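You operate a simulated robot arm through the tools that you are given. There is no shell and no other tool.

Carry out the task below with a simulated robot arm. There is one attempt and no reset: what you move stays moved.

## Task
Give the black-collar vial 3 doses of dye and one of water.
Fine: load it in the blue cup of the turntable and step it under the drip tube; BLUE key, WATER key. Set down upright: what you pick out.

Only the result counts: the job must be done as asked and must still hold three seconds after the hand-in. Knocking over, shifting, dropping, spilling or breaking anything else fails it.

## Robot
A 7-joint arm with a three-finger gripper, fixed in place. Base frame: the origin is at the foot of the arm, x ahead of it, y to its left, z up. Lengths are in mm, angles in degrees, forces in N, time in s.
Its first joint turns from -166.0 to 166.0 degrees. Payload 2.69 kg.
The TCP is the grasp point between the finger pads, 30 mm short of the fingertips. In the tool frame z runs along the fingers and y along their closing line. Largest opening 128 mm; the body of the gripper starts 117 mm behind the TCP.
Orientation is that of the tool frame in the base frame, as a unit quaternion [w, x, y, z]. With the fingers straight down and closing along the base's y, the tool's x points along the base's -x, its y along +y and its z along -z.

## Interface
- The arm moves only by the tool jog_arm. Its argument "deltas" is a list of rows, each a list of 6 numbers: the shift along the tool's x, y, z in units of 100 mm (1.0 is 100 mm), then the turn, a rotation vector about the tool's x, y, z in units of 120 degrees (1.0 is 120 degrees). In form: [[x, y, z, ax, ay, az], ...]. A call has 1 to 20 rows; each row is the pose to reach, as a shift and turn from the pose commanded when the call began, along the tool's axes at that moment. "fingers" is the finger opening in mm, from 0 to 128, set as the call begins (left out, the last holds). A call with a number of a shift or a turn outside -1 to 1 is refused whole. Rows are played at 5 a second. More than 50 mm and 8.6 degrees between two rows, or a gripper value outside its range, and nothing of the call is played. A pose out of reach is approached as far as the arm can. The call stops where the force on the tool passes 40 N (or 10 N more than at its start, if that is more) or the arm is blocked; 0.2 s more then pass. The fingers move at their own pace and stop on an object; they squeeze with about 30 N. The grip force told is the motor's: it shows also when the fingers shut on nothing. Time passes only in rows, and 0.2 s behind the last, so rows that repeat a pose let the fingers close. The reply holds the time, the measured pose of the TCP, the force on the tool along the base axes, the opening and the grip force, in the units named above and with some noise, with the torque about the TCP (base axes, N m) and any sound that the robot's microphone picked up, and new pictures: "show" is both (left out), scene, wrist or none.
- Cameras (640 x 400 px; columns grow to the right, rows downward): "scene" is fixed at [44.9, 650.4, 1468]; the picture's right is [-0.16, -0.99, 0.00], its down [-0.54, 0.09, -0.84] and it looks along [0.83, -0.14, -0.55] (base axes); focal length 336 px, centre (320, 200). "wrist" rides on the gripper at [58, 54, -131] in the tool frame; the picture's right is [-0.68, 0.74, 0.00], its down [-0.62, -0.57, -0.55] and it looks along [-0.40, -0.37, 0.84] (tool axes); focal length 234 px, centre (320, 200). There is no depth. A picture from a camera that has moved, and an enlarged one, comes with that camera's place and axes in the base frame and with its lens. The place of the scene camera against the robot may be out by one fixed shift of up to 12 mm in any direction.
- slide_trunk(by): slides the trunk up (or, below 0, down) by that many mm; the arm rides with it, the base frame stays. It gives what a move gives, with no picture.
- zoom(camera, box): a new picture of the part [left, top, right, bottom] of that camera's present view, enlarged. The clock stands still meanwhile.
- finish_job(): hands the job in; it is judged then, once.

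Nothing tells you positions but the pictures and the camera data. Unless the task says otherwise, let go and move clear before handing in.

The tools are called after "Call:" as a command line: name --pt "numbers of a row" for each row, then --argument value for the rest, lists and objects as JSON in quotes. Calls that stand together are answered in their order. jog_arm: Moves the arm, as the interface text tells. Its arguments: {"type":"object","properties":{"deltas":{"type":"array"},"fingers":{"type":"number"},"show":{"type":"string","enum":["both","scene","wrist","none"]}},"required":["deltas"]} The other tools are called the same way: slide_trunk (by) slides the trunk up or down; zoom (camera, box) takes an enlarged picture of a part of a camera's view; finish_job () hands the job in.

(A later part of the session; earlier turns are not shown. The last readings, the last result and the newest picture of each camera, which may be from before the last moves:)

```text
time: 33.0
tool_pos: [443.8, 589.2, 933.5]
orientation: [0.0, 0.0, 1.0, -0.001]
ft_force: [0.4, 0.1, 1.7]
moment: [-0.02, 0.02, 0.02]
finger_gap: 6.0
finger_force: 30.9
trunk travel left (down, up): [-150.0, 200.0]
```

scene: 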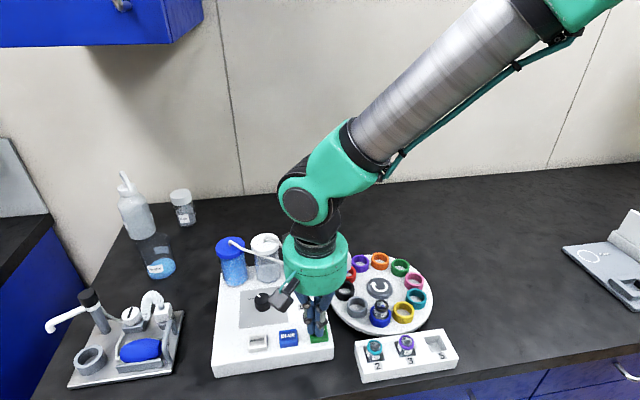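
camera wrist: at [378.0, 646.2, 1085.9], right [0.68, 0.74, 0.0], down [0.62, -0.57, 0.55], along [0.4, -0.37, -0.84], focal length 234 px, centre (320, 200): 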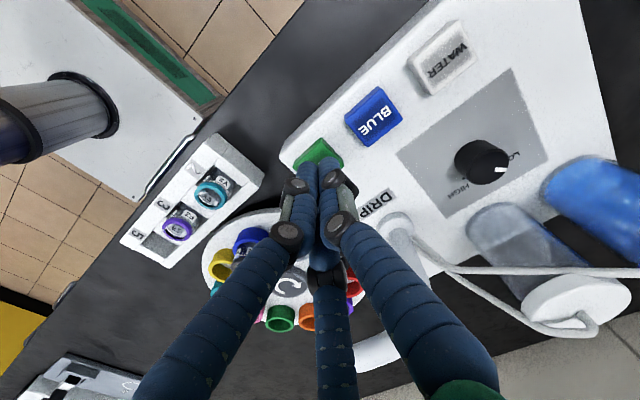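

Call:
jog_arm --pt "0 0 0.005 0 0 0" --pt "0 0 0.01 0 0 0" --pt "0 0 0.015 0 0 0" --pt "0 0 0.015 0 0 0" --fingers 0 --show "none"

Call:
zoom --camera "scene" --box '[270, 240, 440, 350]'

```text
time: 34.0
tool_pos: [442.3, 588.4, 932.1]
orientation: [0.001, 0.0, 1.0, 0.001]
ft_force: [-0.6, 0.0, 2.1]
moment: [-0.05, 0.01, 0.0]
finger_gap: 6.0
finger_force: 31.1
trunk travel left (down, up): [-150.0, 200.0]
heard: click
```

```text
3.64 times, centred on (355, 295) of scene
camera zoom: at [44.9, 650.4, 1468.0], right [-0.16, -0.99, 0.0], down [-0.54, 0.09, -0.84], along [0.83, -0.14, -0.55], focal length 1220 px, centre (193, -146)
```

zoom: 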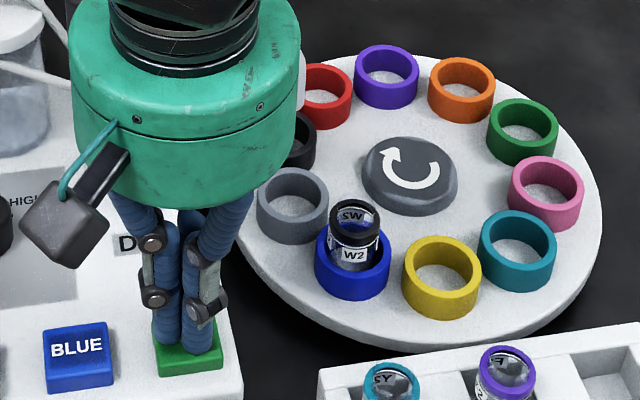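

I heard a click and the table is turning clockwise as expected. I'll lift off the key and give it time to finish.

Call:
jog_arm --pt "0 0 -0.04 0 0 0" --pt "0 0 -0.08 0 0 0" --pt "0 0 -0.1 0 0 0" --pt "0 0 -0.1 0 0 0" --pt "0 0 -0.1 0 0 0" --pt "0 0 -0.1 0 0 0" --pt "0 0 -0.1 0 0 0" --pt "0 0 -0.1 0 0 0" --fingers 0 --show "none"

Call:
zoom --camera "scene" --box '[270, 240, 440, 350]'

Call:
zoom --camera "wrist" --box '[180, 90, 420, 290]'

```text
time: 35.8
tool_pos: [443.1, 588.6, 942.0]
orientation: [-0.001, 0.0, 1.0, 0.0]
ft_force: [0.2, 0.3, 0.6]
moment: [0.03, -0.01, -0.01]
finger_gap: 2.3
finger_force: 31.6
trunk travel left (down, up): [-150.0, 200.0]
```

```text
3.64 times, centred on (355, 295) of scene
camera zoom: at [44.9, 650.4, 1468.0], right [-0.16, -0.99, 0.0], down [-0.54, 0.09, -0.84], along [0.83, -0.14, -0.55], focal length 1220 px, centre (193, -146)
```

zoom: 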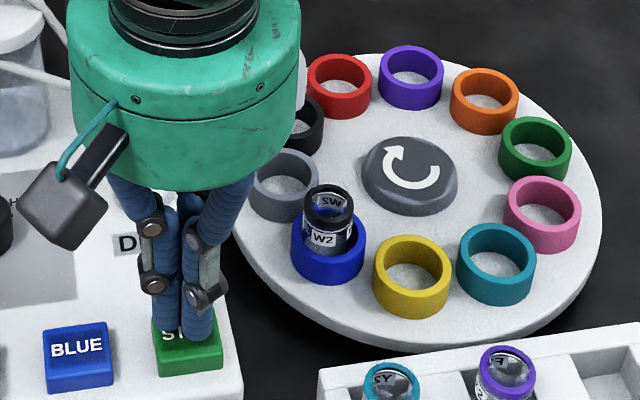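

```text
2.00 times, centred on (300, 190) of wrist
camera zoom: at [385.0, 641.6, 1071.9], right [0.68, 0.74, 0.0], down [0.62, -0.56, 0.55], along [0.4, -0.37, -0.84], focal length 468 px, centre (360, 220)
```

zoom: 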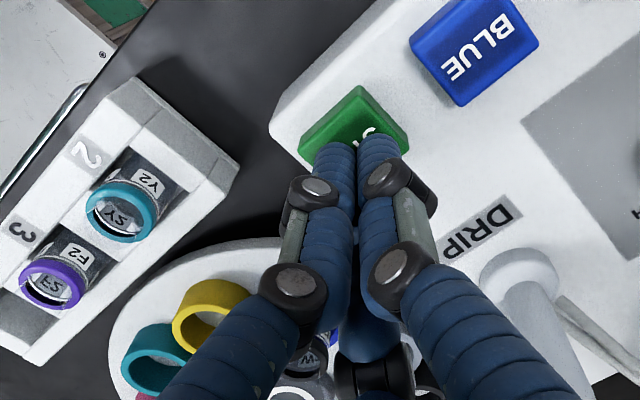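

The table completed one 36° step, so blue is where grey was. I'll press STEP the same way again, down 10 mm and back up in one call.

Call:
jog_arm --pt "0 0 0.04 0 0 0" --pt "0 0 0.07 0 0 0" --pt "0 0 0.085 0 0 0" --pt "0 0 0.095 0 0 0" --pt "0 0 0.102 0 0 0" --pt "0 0 0.102 0 0 0" --pt "0 0 0.06 0 0 0" --pt "0 0 0 0 0 0" --pt "0 0 0 0 0 0" --pt "0 0 0 0 0 0" --pt "0 0 0 0 0 0" --pt "0 0 0 0 0 0" --pt "0 0 0 0 0 0" --fingers 0 --show "none"

Call:
zoom --camera "scene" --box '[270, 240, 440, 350]'

```text
time: 38.6
tool_pos: [442.7, 588.3, 941.1]
orientation: [0.0, 0.0, 1.0, 0.0]
ft_force: [-0.4, -0.2, 0.4]
moment: [-0.01, 0.01, -0.03]
finger_gap: 2.2
finger_force: 31.9
trunk travel left (down, up): [-150.0, 200.0]
heard: click
```

```text
3.64 times, centred on (355, 295) of scene
camera zoom: at [44.9, 650.4, 1468.0], right [-0.16, -0.99, 0.0], down [-0.54, 0.09, -0.84], along [0.83, -0.14, -0.55], focal length 1220 px, centre (193, -146)
```

zoom: 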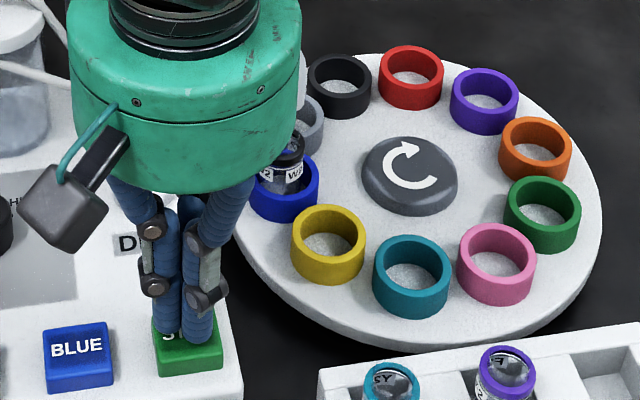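

One more step has been taken: grey is under the drip and blue is next. I'll press STEP a third time.

Call:
jog_arm --pt "0 0 0.04 0 0 0" --pt "0 0 0.07 0 0 0" --pt "0 0 0.085 0 0 0" --pt "0 0 0.095 0 0 0" --pt "0 0 0.102 0 0 0" --pt "0 0 0.102 0 0 0" --pt "0 0 0.06 0 0 0" --pt "0 0 0 0 0 0" --pt "0 0 0 0 0 0" --pt "0 0 0 0 0 0" --pt "0 0 0 0 0 0" --pt "0 0 0 0 0 0" --pt "0 0 0 0 0 0" --fingers 0 --show "none"

Call:
zoom --camera "scene" --box '[270, 240, 440, 350]'

```text
time: 41.4
tool_pos: [442.0, 588.5, 941.4]
orientation: [0.0, 0.0, 1.0, 0.0]
ft_force: [-0.2, 0.6, 0.4]
moment: [0.03, -0.01, 0.02]
finger_gap: 1.8
finger_force: 31.2
trunk travel left (down, up): [-150.0, 200.0]
heard: click
```

```text
3.64 times, centred on (355, 295) of scene
camera zoom: at [44.9, 650.4, 1468.0], right [-0.16, -0.99, 0.0], down [-0.54, 0.09, -0.84], along [0.83, -0.14, -0.55], focal length 1220 px, centre (193, -146)
```

zoom: 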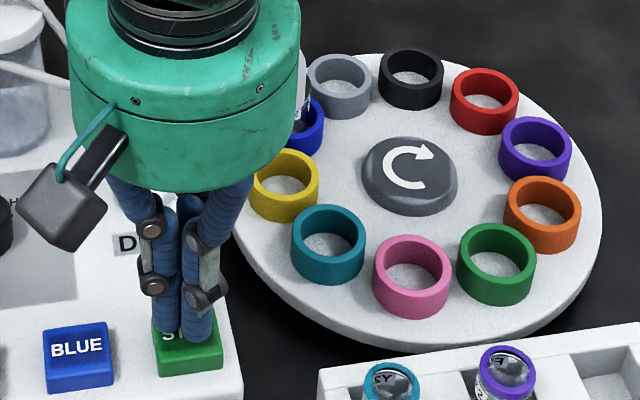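

Blue should now be under the drip tube. I'll lift and move toward the BLUE key, then verify the vial's position under the tube.

Call:
jog_arm --pt "0 0 -0.3 0 0 0" --pt "0 0.1 -0.6 0 0 0" --pt "0 0.35 -0.8 0 0 0" --pt "0 0.545 -0.8 0 0 0" --pt "0 0.545 -0.8 0 0 0" --pt "0 0.545 -0.8 0 0 0" --fingers 0

Call:
zoom --camera "scene" --box '[290, 230, 400, 330]'

Call:
zoom --camera "wrist" --box '[220, 60, 420, 240]'

```text
time: 42.8
tool_pos: [442.9, 641.4, 1022.5]
orientation: [0.001, 0.0, 1.0, 0.001]
ft_force: [-0.5, 0.3, 0.2]
moment: [0.05, 0.02, 0.0]
finger_gap: 2.1
finger_force: 31.5
trunk travel left (down, up): [-150.0, 200.0]
camera wrist: at [383.7, 695.2, 1152.0], right [0.68, 0.74, 0.0], down [0.62, -0.57, 0.55], along [0.4, -0.37, -0.84], focal length 234 px, centre (320, 200)
```

scene: 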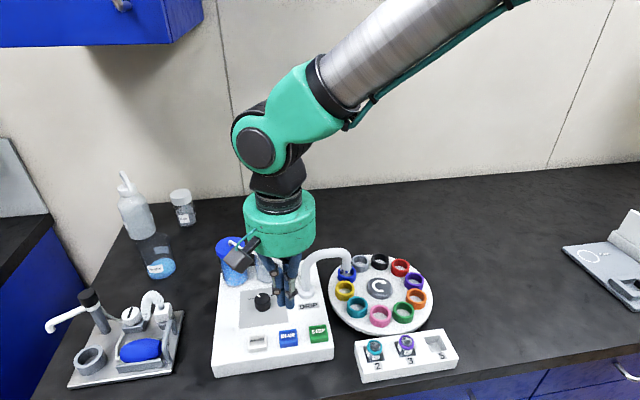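
wrist: 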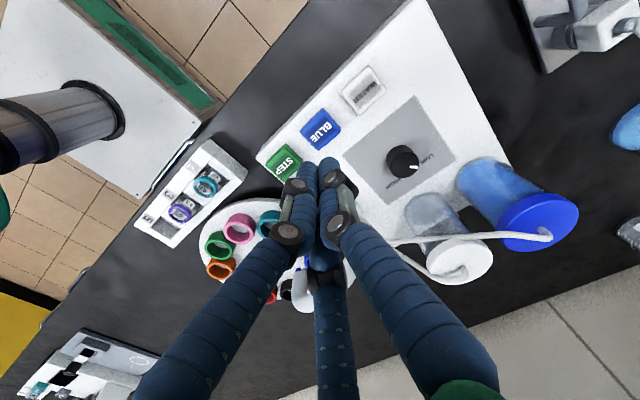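

```text
4.00 times, centred on (345, 280) of scene
camera zoom: at [44.9, 650.4, 1468.0], right [-0.16, -0.99, 0.0], down [-0.54, 0.09, -0.84], along [0.83, -0.14, -0.55], focal length 1342 px, centre (220, -120)
```

zoom: 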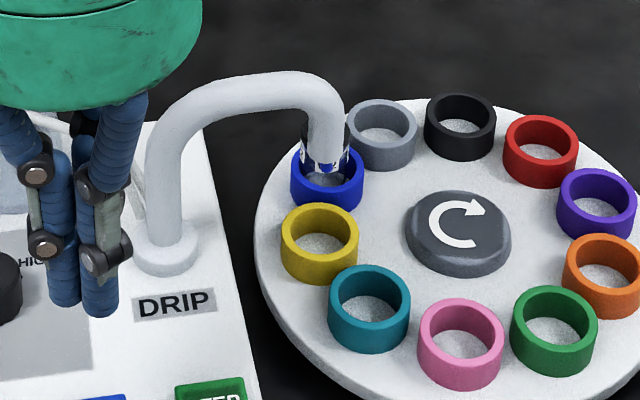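

```text
2.22 times, centred on (320, 150) of wrist
camera zoom: at [383.7, 695.2, 1152.0], right [0.68, 0.74, 0.0], down [0.62, -0.57, 0.55], along [0.4, -0.37, -0.84], focal length 520 px, centre (320, 311)
```

zoom: 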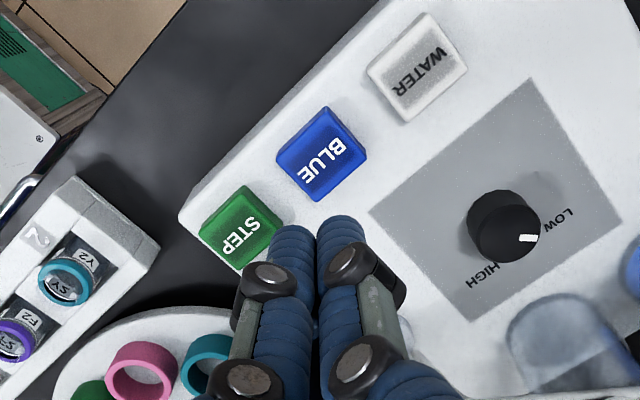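

The blue cup and vial are under the drip tube. I'll zoom in to check the tube tip over the mouth and the dial setting.

Call:
zoom --camera "scene" --box '[355, 255, 395, 290]'

Call:
zoom --camera "scene" --box '[335, 250, 365, 285]'

Call:
zoom --camera "wrist" --box '[365, 115, 445, 205]'

Call:
zoom --camera "wrist" --box '[285, 60, 395, 160]'

```text
11.43 times, centred on (375, 272) of scene
camera zoom: at [44.9, 650.4, 1468.0], right [-0.16, -0.99, 0.0], down [-0.54, 0.09, -0.84], along [0.83, -0.14, -0.55], focal length 3834 px, centre (-309, -629)
```

zoom: 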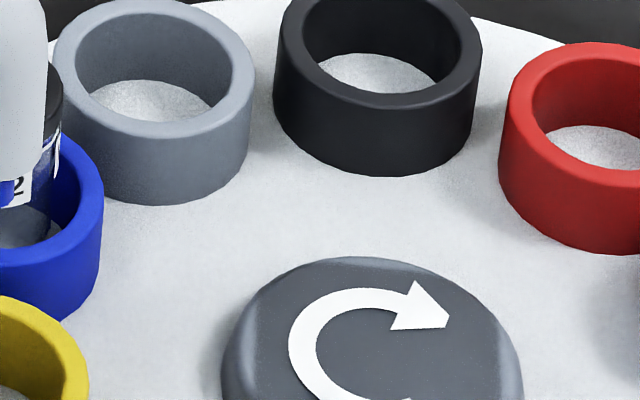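

```text
11.43 times, centred on (350, 268) of scene
camera zoom: at [44.9, 650.4, 1468.0], right [-0.16, -0.99, 0.0], down [-0.54, 0.09, -0.84], along [0.83, -0.14, -0.55], focal length 3834 px, centre (-23, -571)
```

zoom: 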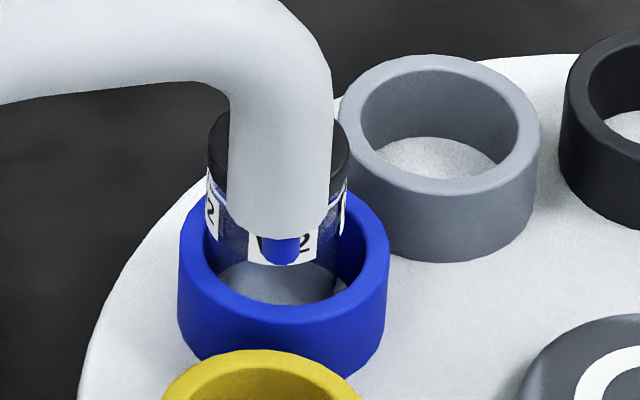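

```text
4.44 times, centred on (405, 160) of wrist
camera zoom: at [383.7, 695.2, 1152.0], right [0.68, 0.74, 0.0], down [0.62, -0.57, 0.55], along [0.4, -0.37, -0.84], focal length 1041 px, centre (-58, 378)
```

zoom: 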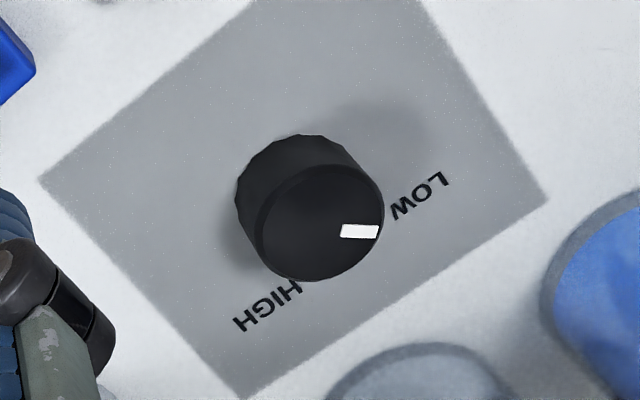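

```text
4.00 times, centred on (340, 110) of wrist
camera zoom: at [383.7, 695.2, 1152.0], right [0.68, 0.74, 0.0], down [0.62, -0.57, 0.55], along [0.4, -0.37, -0.84], focal length 937 px, centre (240, 560)
```

zoom: 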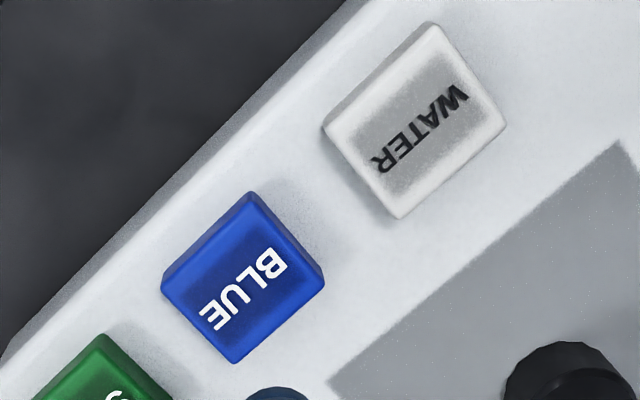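

The tube tip may be nearer the robot than the blue cup; perspective can hide that. I'll raise up and put the wrist camera straight above the tip to check from a vertical viewpoint.

Call:
jog_arm --pt "0 0 -0.4 0 0 0" --pt "0 0 -0.8 0 0 0" --pt "0 0 -1.0 0 0 0" --fingers 0 --show "none"

Call:
jog_arm --pt "-0.3 -0.33 0 0 0 0" --pt "-0.6 -0.66 0 0 0 0" --pt "-0.9 -0.98 0 0 0 0" --pt "-0.9 -0.98 0 0 0 0" --fingers 0 --show "none"

Call:
jog_arm --pt "-0.3 -0.33 0 0 0 0" --pt "-0.6 -0.66 0 0 0 0" --pt "-0.77 -0.88 0 0 0 0" --pt "-0.77 -0.88 0 0 0 0" --pt "-0.77 -0.88 0 0 0 0" --fingers 0

Call:
zoom --camera "wrist" --box '[220, 0, 420, 140]'

```text
time: 43.6
tool_pos: [443.2, 642.0, 1121.7]
orientation: [0.0, -0.001, 1.0, -0.001]
ft_force: [-0.3, -0.8, 0.2]
moment: [0.02, -0.04, 0.02]
finger_gap: 2.0
finger_force: 31.8
trunk travel left (down, up): [-150.0, 200.0]
```

```text
time: 44.6
tool_pos: [535.2, 542.8, 1120.0]
orientation: [0.0, 0.0, 1.0, 0.0]
ft_force: [1.2, -0.6, 0.3]
moment: [0.05, 0.06, -0.02]
finger_gap: 2.1
finger_force: 31.6
trunk travel left (down, up): [-150.0, 200.0]
```

```text
time: 45.8
tool_pos: [612.9, 457.1, 1120.7]
orientation: [0.0, 0.0, 1.0, 0.0]
ft_force: [0.1, -0.7, -0.6]
moment: [0.01, 0.0, 0.02]
finger_gap: 2.1
finger_force: 31.2
trunk travel left (down, up): [-150.0, 200.0]
camera wrist: at [553.4, 510.1, 1250.9], right [0.68, 0.74, 0.0], down [0.62, -0.56, 0.55], along [0.4, -0.37, -0.84], focal length 234 px, centre (320, 200)
```

scene: 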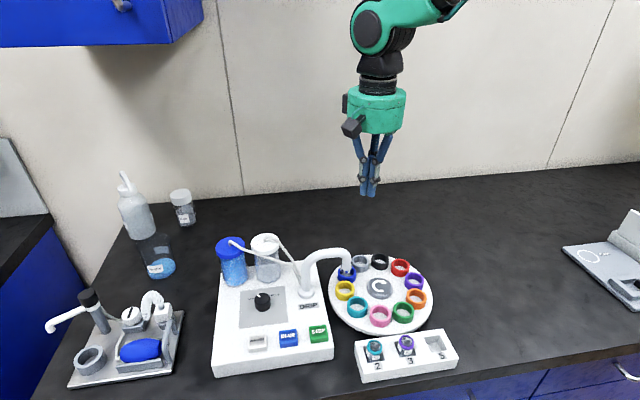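
wrist: 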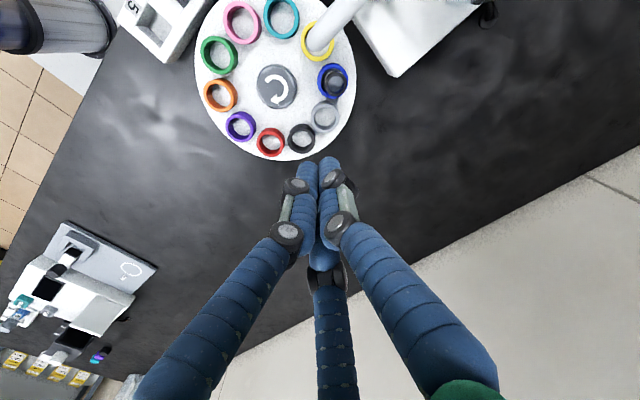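

```text
2.86 times, centred on (320, 70) of wrist
camera zoom: at [553.4, 510.1, 1250.9], right [0.68, 0.74, 0.0], down [0.62, -0.56, 0.55], along [0.4, -0.37, -0.84], focal length 669 px, centre (320, 571)
```

zoom: 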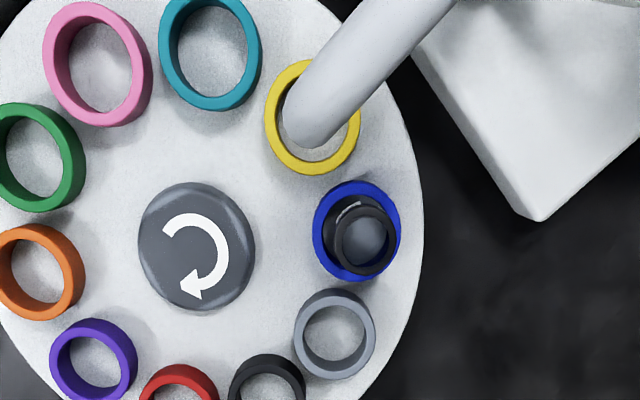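

The vertical view shows the tube is over the yellow cup, so blue was stepped one position too far. The table only turns clockwise, so 9 more steps will bring blue back under the tube. I'll return above STEP.

Call:
jog_arm --pt "0.3 0.24 0 0 0 0" --pt "0.6 0.48 0 0 0 0" --pt "0.9 0.7 0 0 0 0" --pt "0.9 0.7 0 0 0 0" --fingers 0 --show "none"

Call:
jog_arm --pt "0.3 0.24 0 0 0 0" --pt "0.6 0.48 0 0 0 0" --pt "0.77 0.615 0 0 0 0" --pt "0.77 0.615 0.3 0 0 0" --pt "0.77 0.615 0.7 0 0 0" --pt "0.77 0.615 1.0 0 0 0" --pt "0.77 0.615 1.0 0 0 0" --fingers 0 --show "none"

Call:
jog_arm --pt "0 0 0.3 0 0 0" --pt "0 0 0.6 0 0 0" --pt "0 0 0.8 0 0 0" --pt "0 0 0.8 0 0 0" --fingers 0

Call:
zoom --camera "scene" --box '[280, 290, 345, 355]'

```text
time: 46.8
tool_pos: [521.4, 528.2, 1119.9]
orientation: [0.001, 0.0, 1.0, 0.0]
ft_force: [-0.3, 0.3, 0.5]
moment: [-0.06, -0.03, 0.03]
finger_gap: 2.0
finger_force: 32.0
trunk travel left (down, up): [-150.0, 200.0]
```

```text
time: 48.4
tool_pos: [442.6, 588.3, 1020.6]
orientation: [0.0, 0.0, 1.0, 0.0]
ft_force: [0.8, 1.0, -0.2]
moment: [0.01, -0.01, 0.02]
finger_gap: 2.3
finger_force: 31.6
trunk travel left (down, up): [-150.0, 200.0]
```

```text
time: 49.4
tool_pos: [441.3, 588.9, 940.4]
orientation: [0.0, 0.0, 1.0, 0.0]
ft_force: [-0.1, -0.3, 1.0]
moment: [-0.02, 0.03, 0.03]
finger_gap: 1.9
finger_force: 31.5
trunk travel left (down, up): [-150.0, 200.0]
camera wrist: at [383.2, 641.2, 1070.3], right [0.68, 0.74, 0.0], down [0.62, -0.56, 0.55], along [0.4, -0.37, -0.84], focal length 234 px, centre (320, 200)
```

scene: 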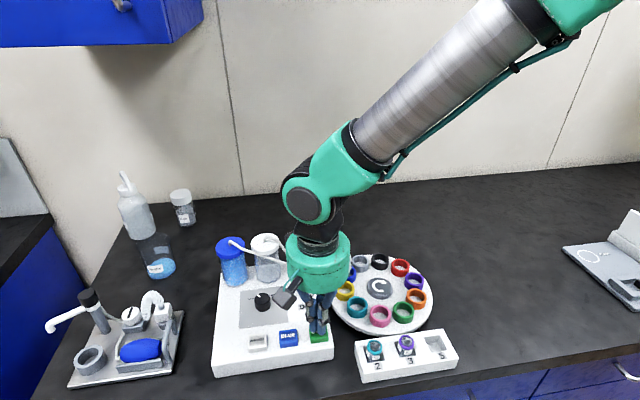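
wrist: 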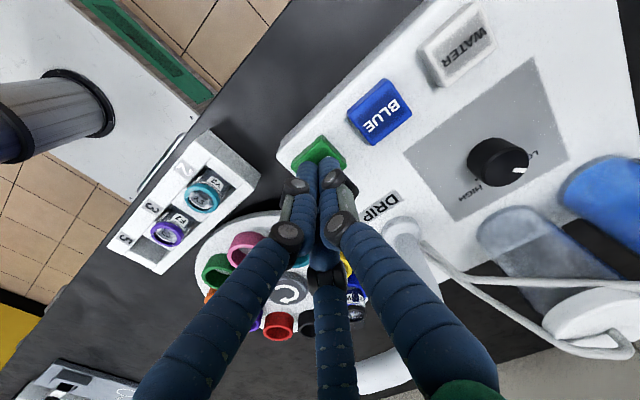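

```text
6.15 times, centred on (312, 322) of scene
camera zoom: at [44.9, 650.4, 1468.0], right [-0.16, -0.99, 0.0], down [-0.54, 0.09, -0.84], along [0.83, -0.14, -0.55], focal length 2065 px, centre (366, -554)
```

zoom: 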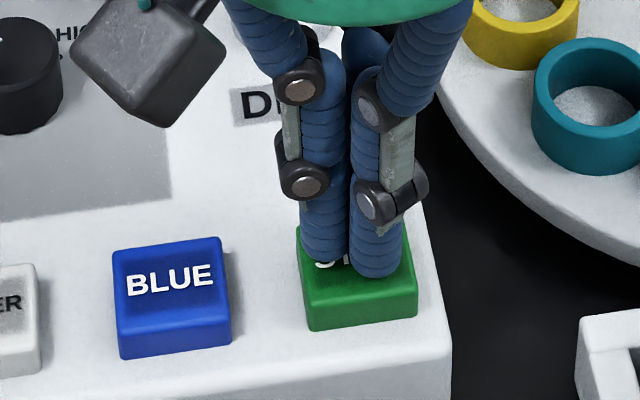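

I'm back over STEP and will press it once, checking the image, before going faster.

Call:
jog_arm --pt "0 0 0.04 0 0 0" --pt "0 0 0.07 0 0 0" --pt "0 0 0.085 0 0 0" --pt "0 0 0.095 0 0 0" --pt "0 0 0.102 0 0 0" --pt "0 0 0.102 0 0 0" --pt "0 0 0.06 0 0 0" --pt "0 0 0 0 0 0" --pt "0 0 0 0 0 0" --pt "0 0 0 0 0 0" --pt "0 0 0 0 0 0" --pt "0 0 0 0 0 0" --pt "0 0 0 0 0 0" --fingers 0 --show "none"

Call:
zoom --camera "scene" --box '[270, 240, 440, 350]'

```text
time: 52.2
tool_pos: [443.6, 587.5, 941.0]
orientation: [0.0, 0.0, 1.0, 0.0]
ft_force: [-0.3, -0.3, 0.6]
moment: [0.01, 0.04, -0.02]
finger_gap: 1.8
finger_force: 32.2
trunk travel left (down, up): [-150.0, 200.0]
heard: click
```

```text
3.64 times, centred on (355, 295) of scene
camera zoom: at [44.9, 650.4, 1468.0], right [-0.16, -0.99, 0.0], down [-0.54, 0.09, -0.84], along [0.83, -0.14, -0.55], focal length 1220 px, centre (193, -146)
```

zoom: 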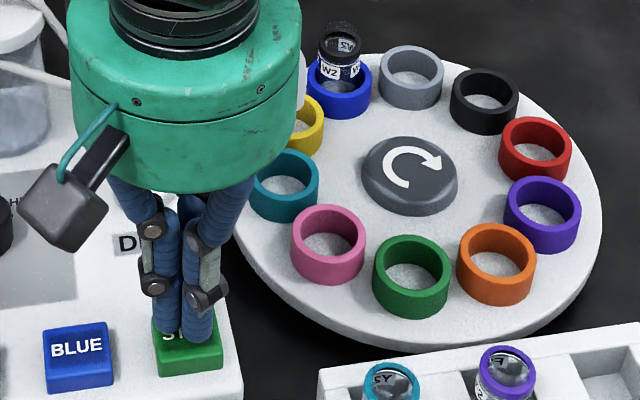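

One clean step: teal is under the tube now. I need 8 more, so I'll do two presses per call with pauses between and verify the colours each time.

Call:
jog_arm --pt "0 0 0.06 0 0 0" --pt "0 0 0.09 0 0 0" --pt "0 0 0.102 0 0 0" --pt "0 0 0.102 0 0 0" --pt "0 0 0.05 0 0 0" --pt "0 0 0 0 0 0" --pt "0 0 0 0 0 0" --pt "0 0 0 0 0 0" --pt "0 0 0 0 0 0" --pt "0 0 0 0 0 0" --pt "0 0 0.06 0 0 0" --pt "0 0 0.09 0 0 0" --pt "0 0 0.102 0 0 0" --pt "0 0 0.102 0 0 0" --pt "0 0 0.05 0 0 0" --pt "0 0 0 0 0 0" --pt "0 0 0 0 0 0" --pt "0 0 0 0 0 0" --pt "0 0 0 0 0 0" --pt "0 0 0 0 0 0" --fingers 0 --show "none"

Call:
zoom --camera "scene" --box '[270, 240, 440, 350]'

```text
time: 56.4
tool_pos: [444.3, 589.3, 942.0]
orientation: [0.0, 0.0, 1.0, 0.0]
ft_force: [0.0, 0.6, 0.6]
moment: [0.02, 0.03, -0.04]
finger_gap: 2.1
finger_force: 31.8
trunk travel left (down, up): [-150.0, 200.0]
heard: click, click
```

```text
3.64 times, centred on (355, 295) of scene
camera zoom: at [44.9, 650.4, 1468.0], right [-0.16, -0.99, 0.0], down [-0.54, 0.09, -0.84], along [0.83, -0.14, -0.55], focal length 1220 px, centre (193, -146)
```

zoom: 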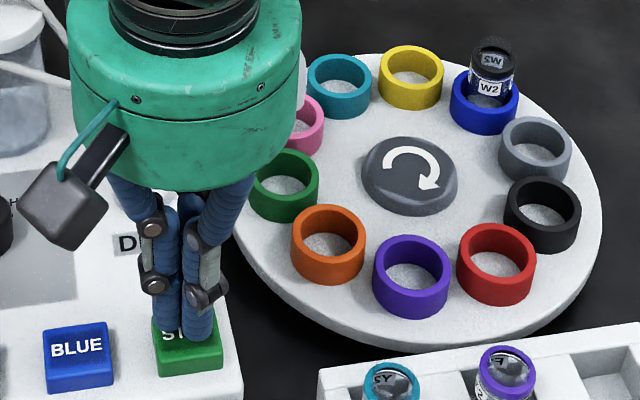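

Two clean steps: green is under the tube. There are 6 more to go.

Call:
jog_arm --pt "0 0 0.06 0 0 0" --pt "0 0 0.09 0 0 0" --pt "0 0 0.102 0 0 0" --pt "0 0 0.102 0 0 0" --pt "0 0 0.05 0 0 0" --pt "0 0 0 0 0 0" --pt "0 0 0 0 0 0" --pt "0 0 0 0 0 0" --pt "0 0 0 0 0 0" --pt "0 0 0 0 0 0" --pt "0 0 0.06 0 0 0" --pt "0 0 0.09 0 0 0" --pt "0 0 0.102 0 0 0" --pt "0 0 0.102 0 0 0" --pt "0 0 0.05 0 0 0" --pt "0 0 0 0 0 0" --pt "0 0 0 0 0 0" --pt "0 0 0 0 0 0" --pt "0 0 0 0 0 0" --pt "0 0 0 0 0 0" --fingers 0 --show "none"

Call:
zoom --camera "scene" --box '[270, 240, 440, 350]'

```text
time: 60.6
tool_pos: [442.9, 588.7, 940.2]
orientation: [0.0, 0.0, 1.0, 0.0]
ft_force: [-0.1, 0.1, 0.0]
moment: [0.02, -0.03, 0.05]
finger_gap: 2.1
finger_force: 31.2
trunk travel left (down, up): [-150.0, 200.0]
heard: click, click
```

```text
3.64 times, centred on (355, 295) of scene
camera zoom: at [44.9, 650.4, 1468.0], right [-0.16, -0.99, 0.0], down [-0.54, 0.09, -0.84], along [0.83, -0.14, -0.55], focal length 1220 px, centre (193, -146)
```

zoom: 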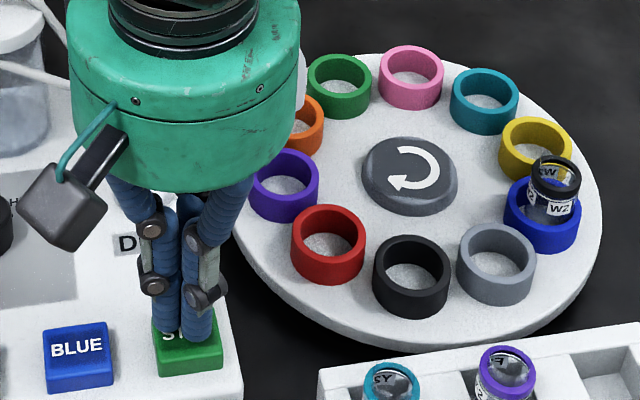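

Purple is under the tube now. The order left is red, black, grey, blue, which is 4 more steps.

Call:
jog_arm --pt "0 0 0.06 0 0 0" --pt "0 0 0.09 0 0 0" --pt "0 0 0.102 0 0 0" --pt "0 0 0.102 0 0 0" --pt "0 0 0.05 0 0 0" --pt "0 0 0 0 0 0" --pt "0 0 0 0 0 0" --pt "0 0 0 0 0 0" --pt "0 0 0 0 0 0" --pt "0 0 0 0 0 0" --pt "0 0 0.06 0 0 0" --pt "0 0 0.09 0 0 0" --pt "0 0 0.102 0 0 0" --pt "0 0 0.102 0 0 0" --pt "0 0 0.05 0 0 0" --pt "0 0 0 0 0 0" --pt "0 0 0 0 0 0" --pt "0 0 0 0 0 0" --pt "0 0 0 0 0 0" --pt "0 0 0 0 0 0" --fingers 0 --show "none"

Call:
zoom --camera "scene" --box '[270, 240, 440, 350]'

```text
time: 64.8
tool_pos: [442.7, 588.1, 940.3]
orientation: [0.0, 0.0, 1.0, 0.0]
ft_force: [0.2, -0.1, -0.1]
moment: [-0.02, -0.03, 0.01]
finger_gap: 1.9
finger_force: 31.5
trunk travel left (down, up): [-150.0, 200.0]
heard: click, click
```

```text
3.64 times, centred on (355, 295) of scene
camera zoom: at [44.9, 650.4, 1468.0], right [-0.16, -0.99, 0.0], down [-0.54, 0.09, -0.84], along [0.83, -0.14, -0.55], focal length 1220 px, centre (193, -146)
```

zoom: 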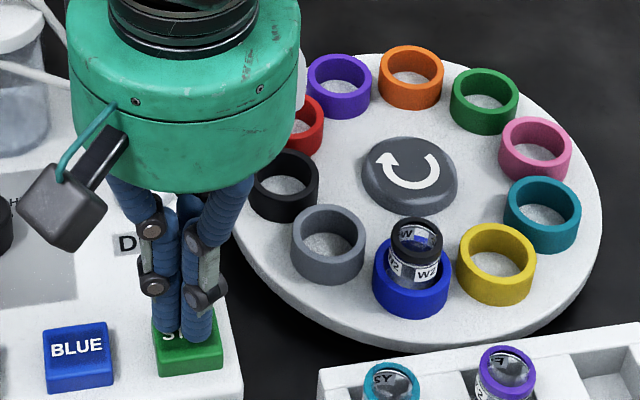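

Back at the starting arrangement, with black under the tube. Two more steps bring blue there.

Call:
jog_arm --pt "0 0 0.06 0 0 0" --pt "0 0 0.09 0 0 0" --pt "0 0 0.102 0 0 0" --pt "0 0 0.102 0 0 0" --pt "0 0 0.05 0 0 0" --pt "0 0 0 0 0 0" --pt "0 0 0 0 0 0" --pt "0 0 0 0 0 0" --pt "0 0 0 0 0 0" --pt "0 0 0 0 0 0" --pt "0 0 0.06 0 0 0" --pt "0 0 0.09 0 0 0" --pt "0 0 0.102 0 0 0" --pt "0 0 0.102 0 0 0" --pt "0 0 0.05 0 0 0" --pt "0 0 0 0 0 0" --pt "0 0 0 0 0 0" --pt "0 0 0 0 0 0" --pt "0 0 0 0 0 0" --pt "0 0 0 0 0 0" --fingers 0 --show "none"

Call:
zoom --camera "scene" --box '[270, 240, 440, 350]'

```text
time: 69.0
tool_pos: [443.8, 588.9, 942.4]
orientation: [0.0, 0.0, 1.0, 0.0]
ft_force: [-0.3, -1.1, 0.7]
moment: [0.03, 0.04, -0.02]
finger_gap: 2.0
finger_force: 30.9
trunk travel left (down, up): [-150.0, 200.0]
heard: click, click
```

```text
3.64 times, centred on (355, 295) of scene
camera zoom: at [44.9, 650.4, 1468.0], right [-0.16, -0.99, 0.0], down [-0.54, 0.09, -0.84], along [0.83, -0.14, -0.55], focal length 1220 px, centre (193, -146)
```

zoom: 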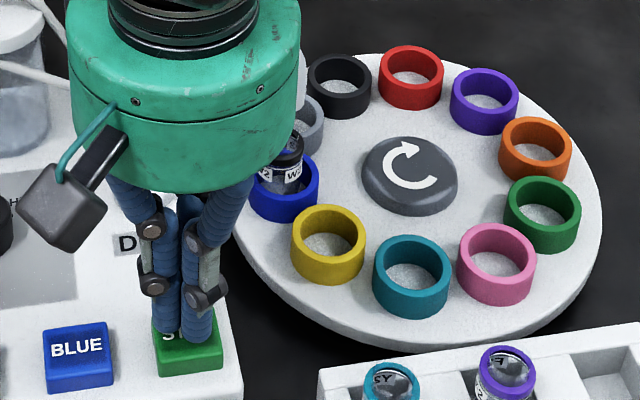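

Blue is now at the position under the tube. I'll verify from the vertical viewpoint again before dispensing.

Call:
jog_arm --pt "0 0 -0.4 0 0 0" --pt "0 0 -0.8 0 0 0" --pt "0 0 -1.0 0 0 0" --fingers 0 --show "none"

Call:
jog_arm --pt "0 0 -0.4 0 0 0" --pt "0 0 -0.8 0 0 0" --pt "-0.3 -0.24 -0.8 0 0 0" --pt "-0.6 -0.48 -0.8 0 0 0" --pt "-0.9 -0.7 -0.8 0 0 0" --fingers 0 --show "none"

Call:
jog_arm --pt "-0.3 -0.24 0 0 0 0" --pt "-0.6 -0.48 0 0 0 0" --pt "-0.77 -0.615 0 0 0 0" --pt "-0.77 -0.615 0 0 0 0" --pt "-0.77 -0.615 0 0 0 0" --fingers 0

Call:
zoom --camera "wrist" --box '[220, 0, 420, 140]'

Call:
zoom --camera "scene" --box '[290, 240, 370, 310]'

```text
time: 69.8
tool_pos: [444.8, 586.6, 1042.0]
orientation: [0.0, 0.001, 1.0, 0.0]
ft_force: [0.6, 0.2, 0.0]
moment: [0.0, -0.05, -0.02]
finger_gap: 1.9
finger_force: 31.5
trunk travel left (down, up): [-150.0, 200.0]
```

```text
time: 71.0
tool_pos: [533.6, 518.3, 1120.5]
orientation: [0.0, 0.0, 1.0, 0.0]
ft_force: [0.0, -0.3, 0.6]
moment: [0.05, 0.0, 0.04]
finger_gap: 1.9
finger_force: 31.4
trunk travel left (down, up): [-150.0, 200.0]
```

```text
time: 72.2
tool_pos: [610.7, 456.6, 1121.6]
orientation: [0.0, 0.0, 1.0, 0.0]
ft_force: [0.2, 0.6, 0.1]
moment: [0.01, -0.01, -0.01]
finger_gap: 2.0
finger_force: 31.5
trunk travel left (down, up): [-150.0, 200.0]
camera wrist: at [553.6, 510.2, 1251.7], right [0.68, 0.74, 0.0], down [0.62, -0.56, 0.55], along [0.4, -0.37, -0.84], focal length 234 px, centre (320, 200)
```

scene: 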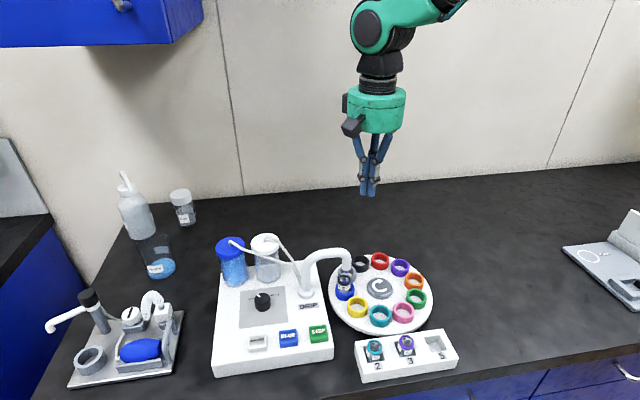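
wrist: 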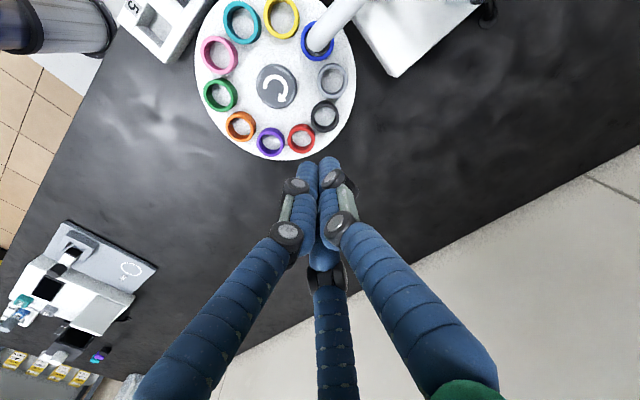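

```text
2.86 times, centred on (320, 70) of wrist
camera zoom: at [553.6, 510.2, 1251.7], right [0.68, 0.74, 0.0], down [0.62, -0.56, 0.55], along [0.4, -0.37, -0.84], focal length 669 px, centre (320, 571)
```

zoom: 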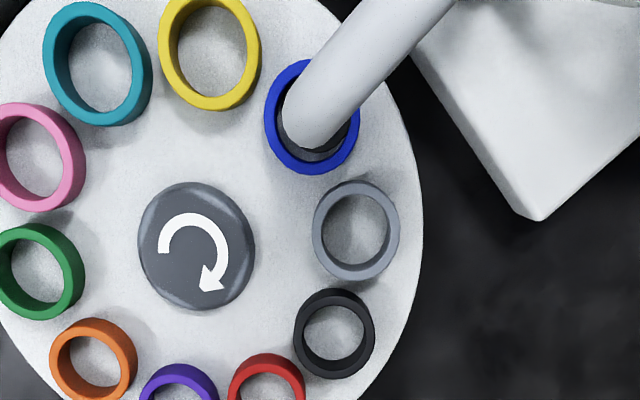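

```text
5.71 times, centred on (330, 275) of scene
camera zoom: at [44.9, 650.4, 1468.0], right [-0.16, -0.99, 0.0], down [-0.54, 0.09, -0.84], along [0.83, -0.14, -0.55], focal length 1917 px, centre (263, -229)
```

zoom: 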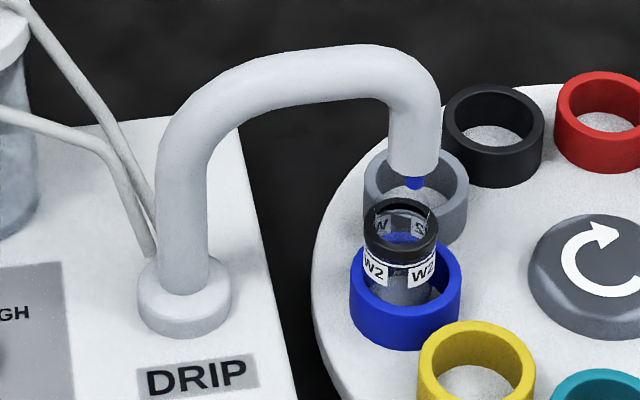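

Confirmed from above and from the scene: the vial in the blue cup is right under the drip nozzle. I'll go to the BLUE key.

Call:
jog_arm --pt "0.3 0.32 0 0 0 0" --pt "0.6 0.64 0 0 0 0" --pt "0.9 0.95 0 0 0 0" --pt "0.9 0.95 0 0 0 0" --fingers 0 --show "none"

Call:
jog_arm --pt "0.26 0.3 0 0 0 0" --pt "0.52 0.6 0 0 0 0" --pt "0.77 0.915 0 0 0 0" --pt "0.77 0.915 0.4 0 0 0" --pt "0.77 0.915 0.8 0 0 0" --pt "0.77 0.915 1.0 0 0 0" --pt "0.77 0.915 1.0 0 0 0" --fingers 0 --show "none"

Call:
jog_arm --pt "0 0 0.3 0 0 0" --pt "0 0 0.6 0 0 0" --pt "0 0 0.76 0 0 0" --pt "0 0 0.76 0 0 0" --fingers 0

Call:
zoom --camera "scene" --box '[250, 290, 340, 360]'

Call:
zoom --camera "wrist" --box '[260, 100, 400, 220]'

Call:
zoom --camera "scene" --box '[320, 250, 380, 310]'

```text
time: 73.2
tool_pos: [520.8, 553.9, 1121.1]
orientation: [0.001, 0.0, 1.0, -0.001]
ft_force: [-0.7, 0.3, 0.1]
moment: [-0.07, -0.03, -0.02]
finger_gap: 2.0
finger_force: 31.4
trunk travel left (down, up): [-150.0, 200.0]
```

```text
time: 74.8
tool_pos: [441.3, 644.3, 1022.7]
orientation: [0.001, -0.001, 1.0, 0.0]
ft_force: [-0.6, 0.7, 0.9]
moment: [0.0, -0.02, 0.01]
finger_gap: 2.1
finger_force: 31.6
trunk travel left (down, up): [-150.0, 200.0]
```

```text
time: 75.8
tool_pos: [442.0, 643.0, 945.9]
orientation: [-0.001, 0.0, 1.0, 0.0]
ft_force: [-0.2, 0.0, -0.2]
moment: [0.02, -0.03, 0.06]
finger_gap: 2.0
finger_force: 31.6
trunk travel left (down, up): [-150.0, 200.0]
camera wrist: at [384.8, 697.2, 1076.0], right [0.68, 0.74, 0.0], down [0.62, -0.57, 0.55], along [0.4, -0.37, -0.84], focal length 234 px, centre (320, 200)
```

scene: 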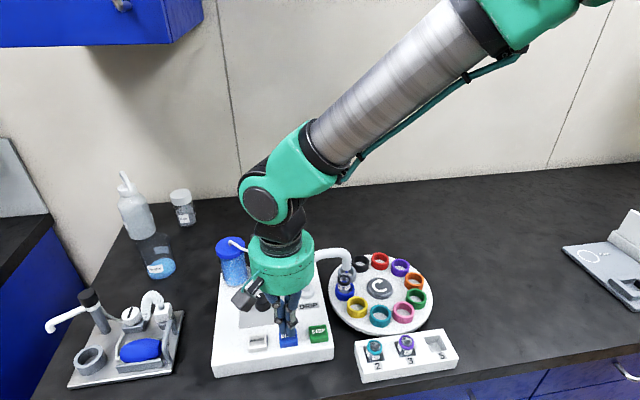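
wrist: 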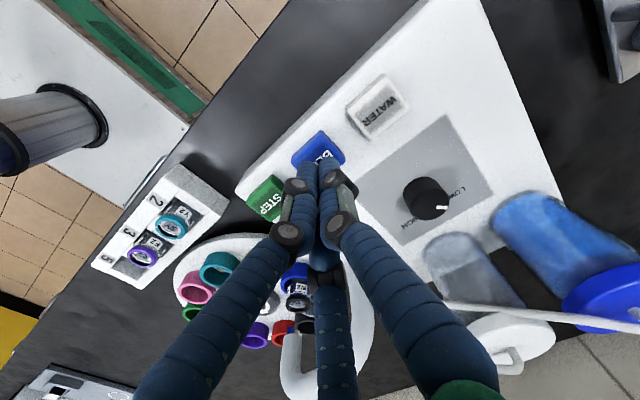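

```text
5.71 times, centred on (295, 325) of scene
camera zoom: at [44.9, 650.4, 1468.0], right [-0.16, -0.99, 0.0], down [-0.54, 0.09, -0.84], along [0.83, -0.14, -0.55], focal length 1917 px, centre (463, -514)
```

zoom: 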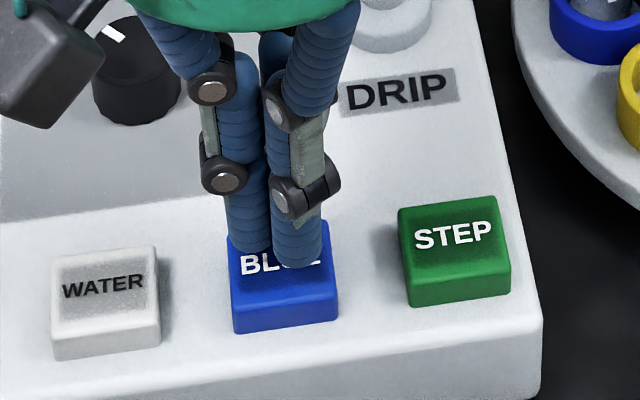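

```text
3.33 times, centred on (330, 160) of wrist
camera zoom: at [384.8, 697.2, 1076.0], right [0.68, 0.74, 0.0], down [0.62, -0.57, 0.55], along [0.4, -0.37, -0.84], focal length 781 px, centre (287, 333)
```

zoom: 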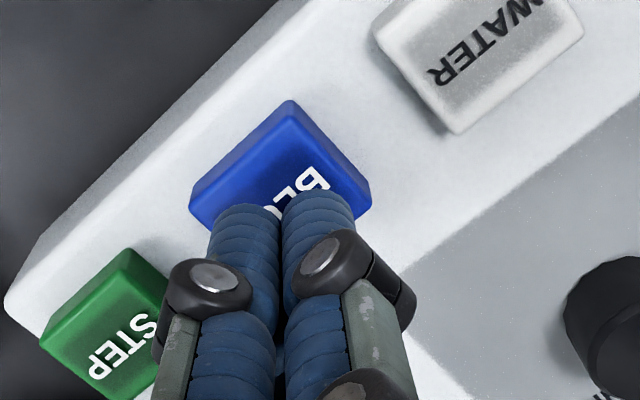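

```text
6.67 times, centred on (350, 280) of scene
camera zoom: at [44.9, 650.4, 1468.0], right [-0.16, -0.99, 0.0], down [-0.54, 0.09, -0.84], along [0.83, -0.14, -0.55], focal length 2237 px, centre (120, -333)
```

zoom: 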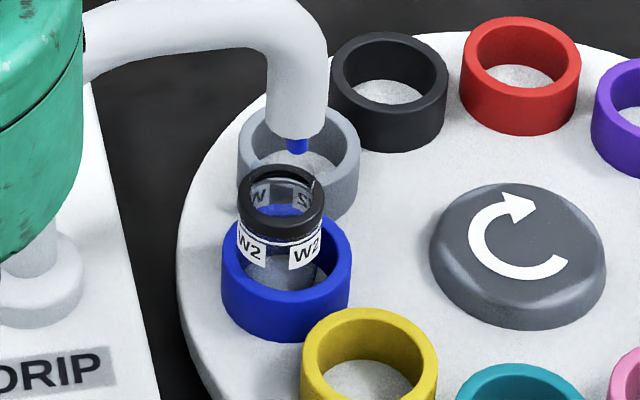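

I'm aligned over BLUE. One press, then I'll check what happens at the vial.

Call:
jog_arm --pt "0 0 0.06 0 0 0" --pt "0 0 0.1 0 0 0" --pt "0 0 0.125 0 0 0" --pt "0 0 0.135 0 0 0" --pt "0 0 0.142 0 0 0" --pt "0 0 0.142 0 0 0" --pt "0 0 0.08 0 0 0" --pt "0 0 0 0 0 0" --pt "0 0 0 0 0 0" --fingers 0 --show "none"

Call:
zoom --camera "scene" --box '[320, 250, 380, 310]'

```text
time: 77.8
tool_pos: [442.1, 643.9, 944.4]
orientation: [0.0, 0.001, 1.0, -0.001]
ft_force: [-0.7, 0.3, 0.6]
moment: [-0.01, 0.01, 0.0]
finger_gap: 2.0
finger_force: 31.4
trunk travel left (down, up): [-150.0, 200.0]
heard: click
```

```text
6.67 times, centred on (350, 280) of scene
camera zoom: at [44.9, 650.4, 1468.0], right [-0.16, -0.99, 0.0], down [-0.54, 0.09, -0.84], along [0.83, -0.14, -0.55], focal length 2237 px, centre (120, -333)
```

zoom: 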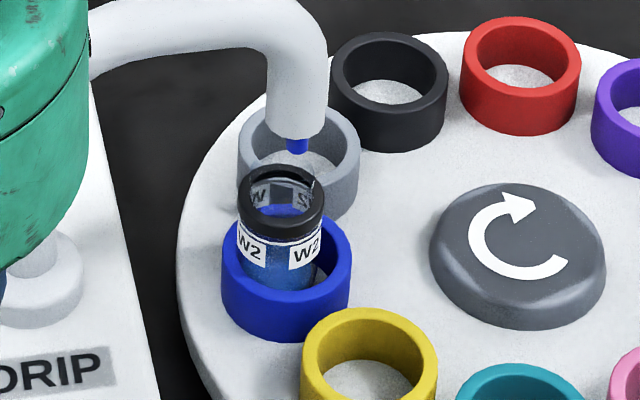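

One click, and blue liquid now shows in the vial. I'll take a closer look after a short pause.

Call:
jog_arm --pt "0 0 0 0 0 0" --pt "0 0 0 0 0 0" --pt "0 0 0 0 0 0" --pt "0 0 0 0 0 0" --pt "0 0 0 0 0 0" --fingers 0 --show "none"

Call:
zoom --camera "scene" --box '[335, 268, 360, 298]'

Call:
zoom --camera "wrist" --box '[270, 250, 330, 320]'

```text
time: 79.0
tool_pos: [443.1, 643.3, 945.3]
orientation: [0.0, 0.001, 1.0, 0.0]
ft_force: [0.8, 0.8, -0.4]
moment: [0.02, -0.01, 0.02]
finger_gap: 2.1
finger_force: 31.1
trunk travel left (down, up): [-150.0, 200.0]
```

```text
13.33 times, centred on (348, 283) of scene
camera zoom: at [44.9, 650.4, 1468.0], right [-0.16, -0.99, 0.0], down [-0.54, 0.09, -0.84], along [0.83, -0.14, -0.55], focal length 4474 px, centre (-47, -907)
```

zoom: 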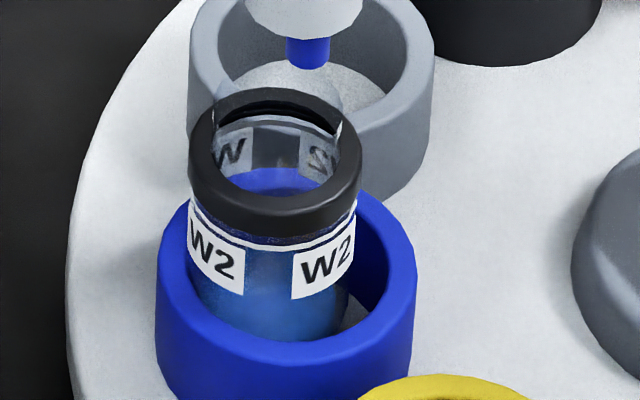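

```text
5.71 times, centred on (300, 285) of wrist
camera zoom: at [384.1, 696.1, 1074.9], right [0.68, 0.74, 0.0], down [0.62, -0.56, 0.55], along [0.4, -0.37, -0.84], focal length 1338 px, centre (434, -286)
```

zoom: 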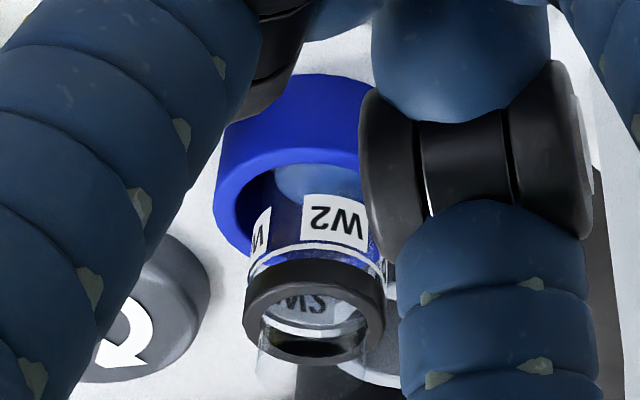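

The first dose is in. Now the second BLUE press.

Call:
jog_arm --pt "0 0 0.06 0 0 0" --pt "0 0 0.1 0 0 0" --pt "0 0 0.125 0 0 0" --pt "0 0 0.135 0 0 0" --pt "0 0 0.142 0 0 0" --pt "0 0 0.142 0 0 0" --pt "0 0 0.08 0 0 0" --pt "0 0 0 0 0 0" --pt "0 0 0 0 0 0" --pt "0 0 0 0 0 0" --pt "0 0 0 0 0 0" --pt "0 0 0 0 0 0" --pt "0 0 0 0 0 0" --pt "0 0 0 0 0 0" --fingers 0 --show "none"

Call:
zoom --camera "scene" --box '[335, 268, 360, 298]'

Call:
zoom --camera "wrist" --box '[270, 250, 330, 320]'

```text
time: 82.0
tool_pos: [443.4, 643.1, 945.1]
orientation: [0.0, 0.0, 1.0, 0.0]
ft_force: [0.1, 0.2, 0.6]
moment: [0.0, 0.02, 0.03]
finger_gap: 2.1
finger_force: 31.6
trunk travel left (down, up): [-150.0, 200.0]
heard: click
```

```text
13.33 times, centred on (348, 283) of scene
camera zoom: at [44.9, 650.4, 1468.0], right [-0.16, -0.99, 0.0], down [-0.54, 0.09, -0.84], along [0.83, -0.14, -0.55], focal length 4474 px, centre (-47, -907)
```

zoom: 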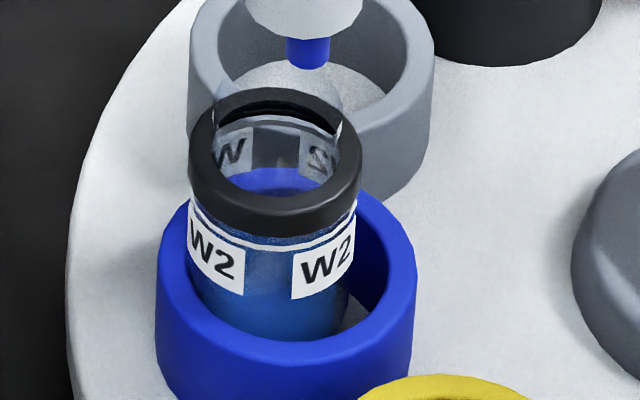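

```text
5.71 times, centred on (300, 285) of wrist
camera zoom: at [385.5, 696.9, 1075.4], right [0.68, 0.74, 0.0], down [0.62, -0.56, 0.55], along [0.4, -0.37, -0.84], focal length 1338 px, centre (434, -286)
```

zoom: 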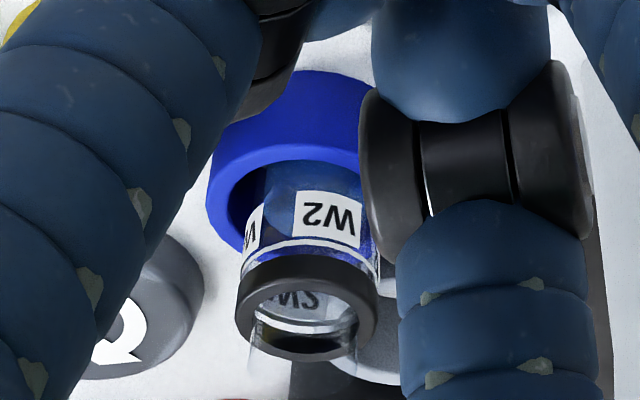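

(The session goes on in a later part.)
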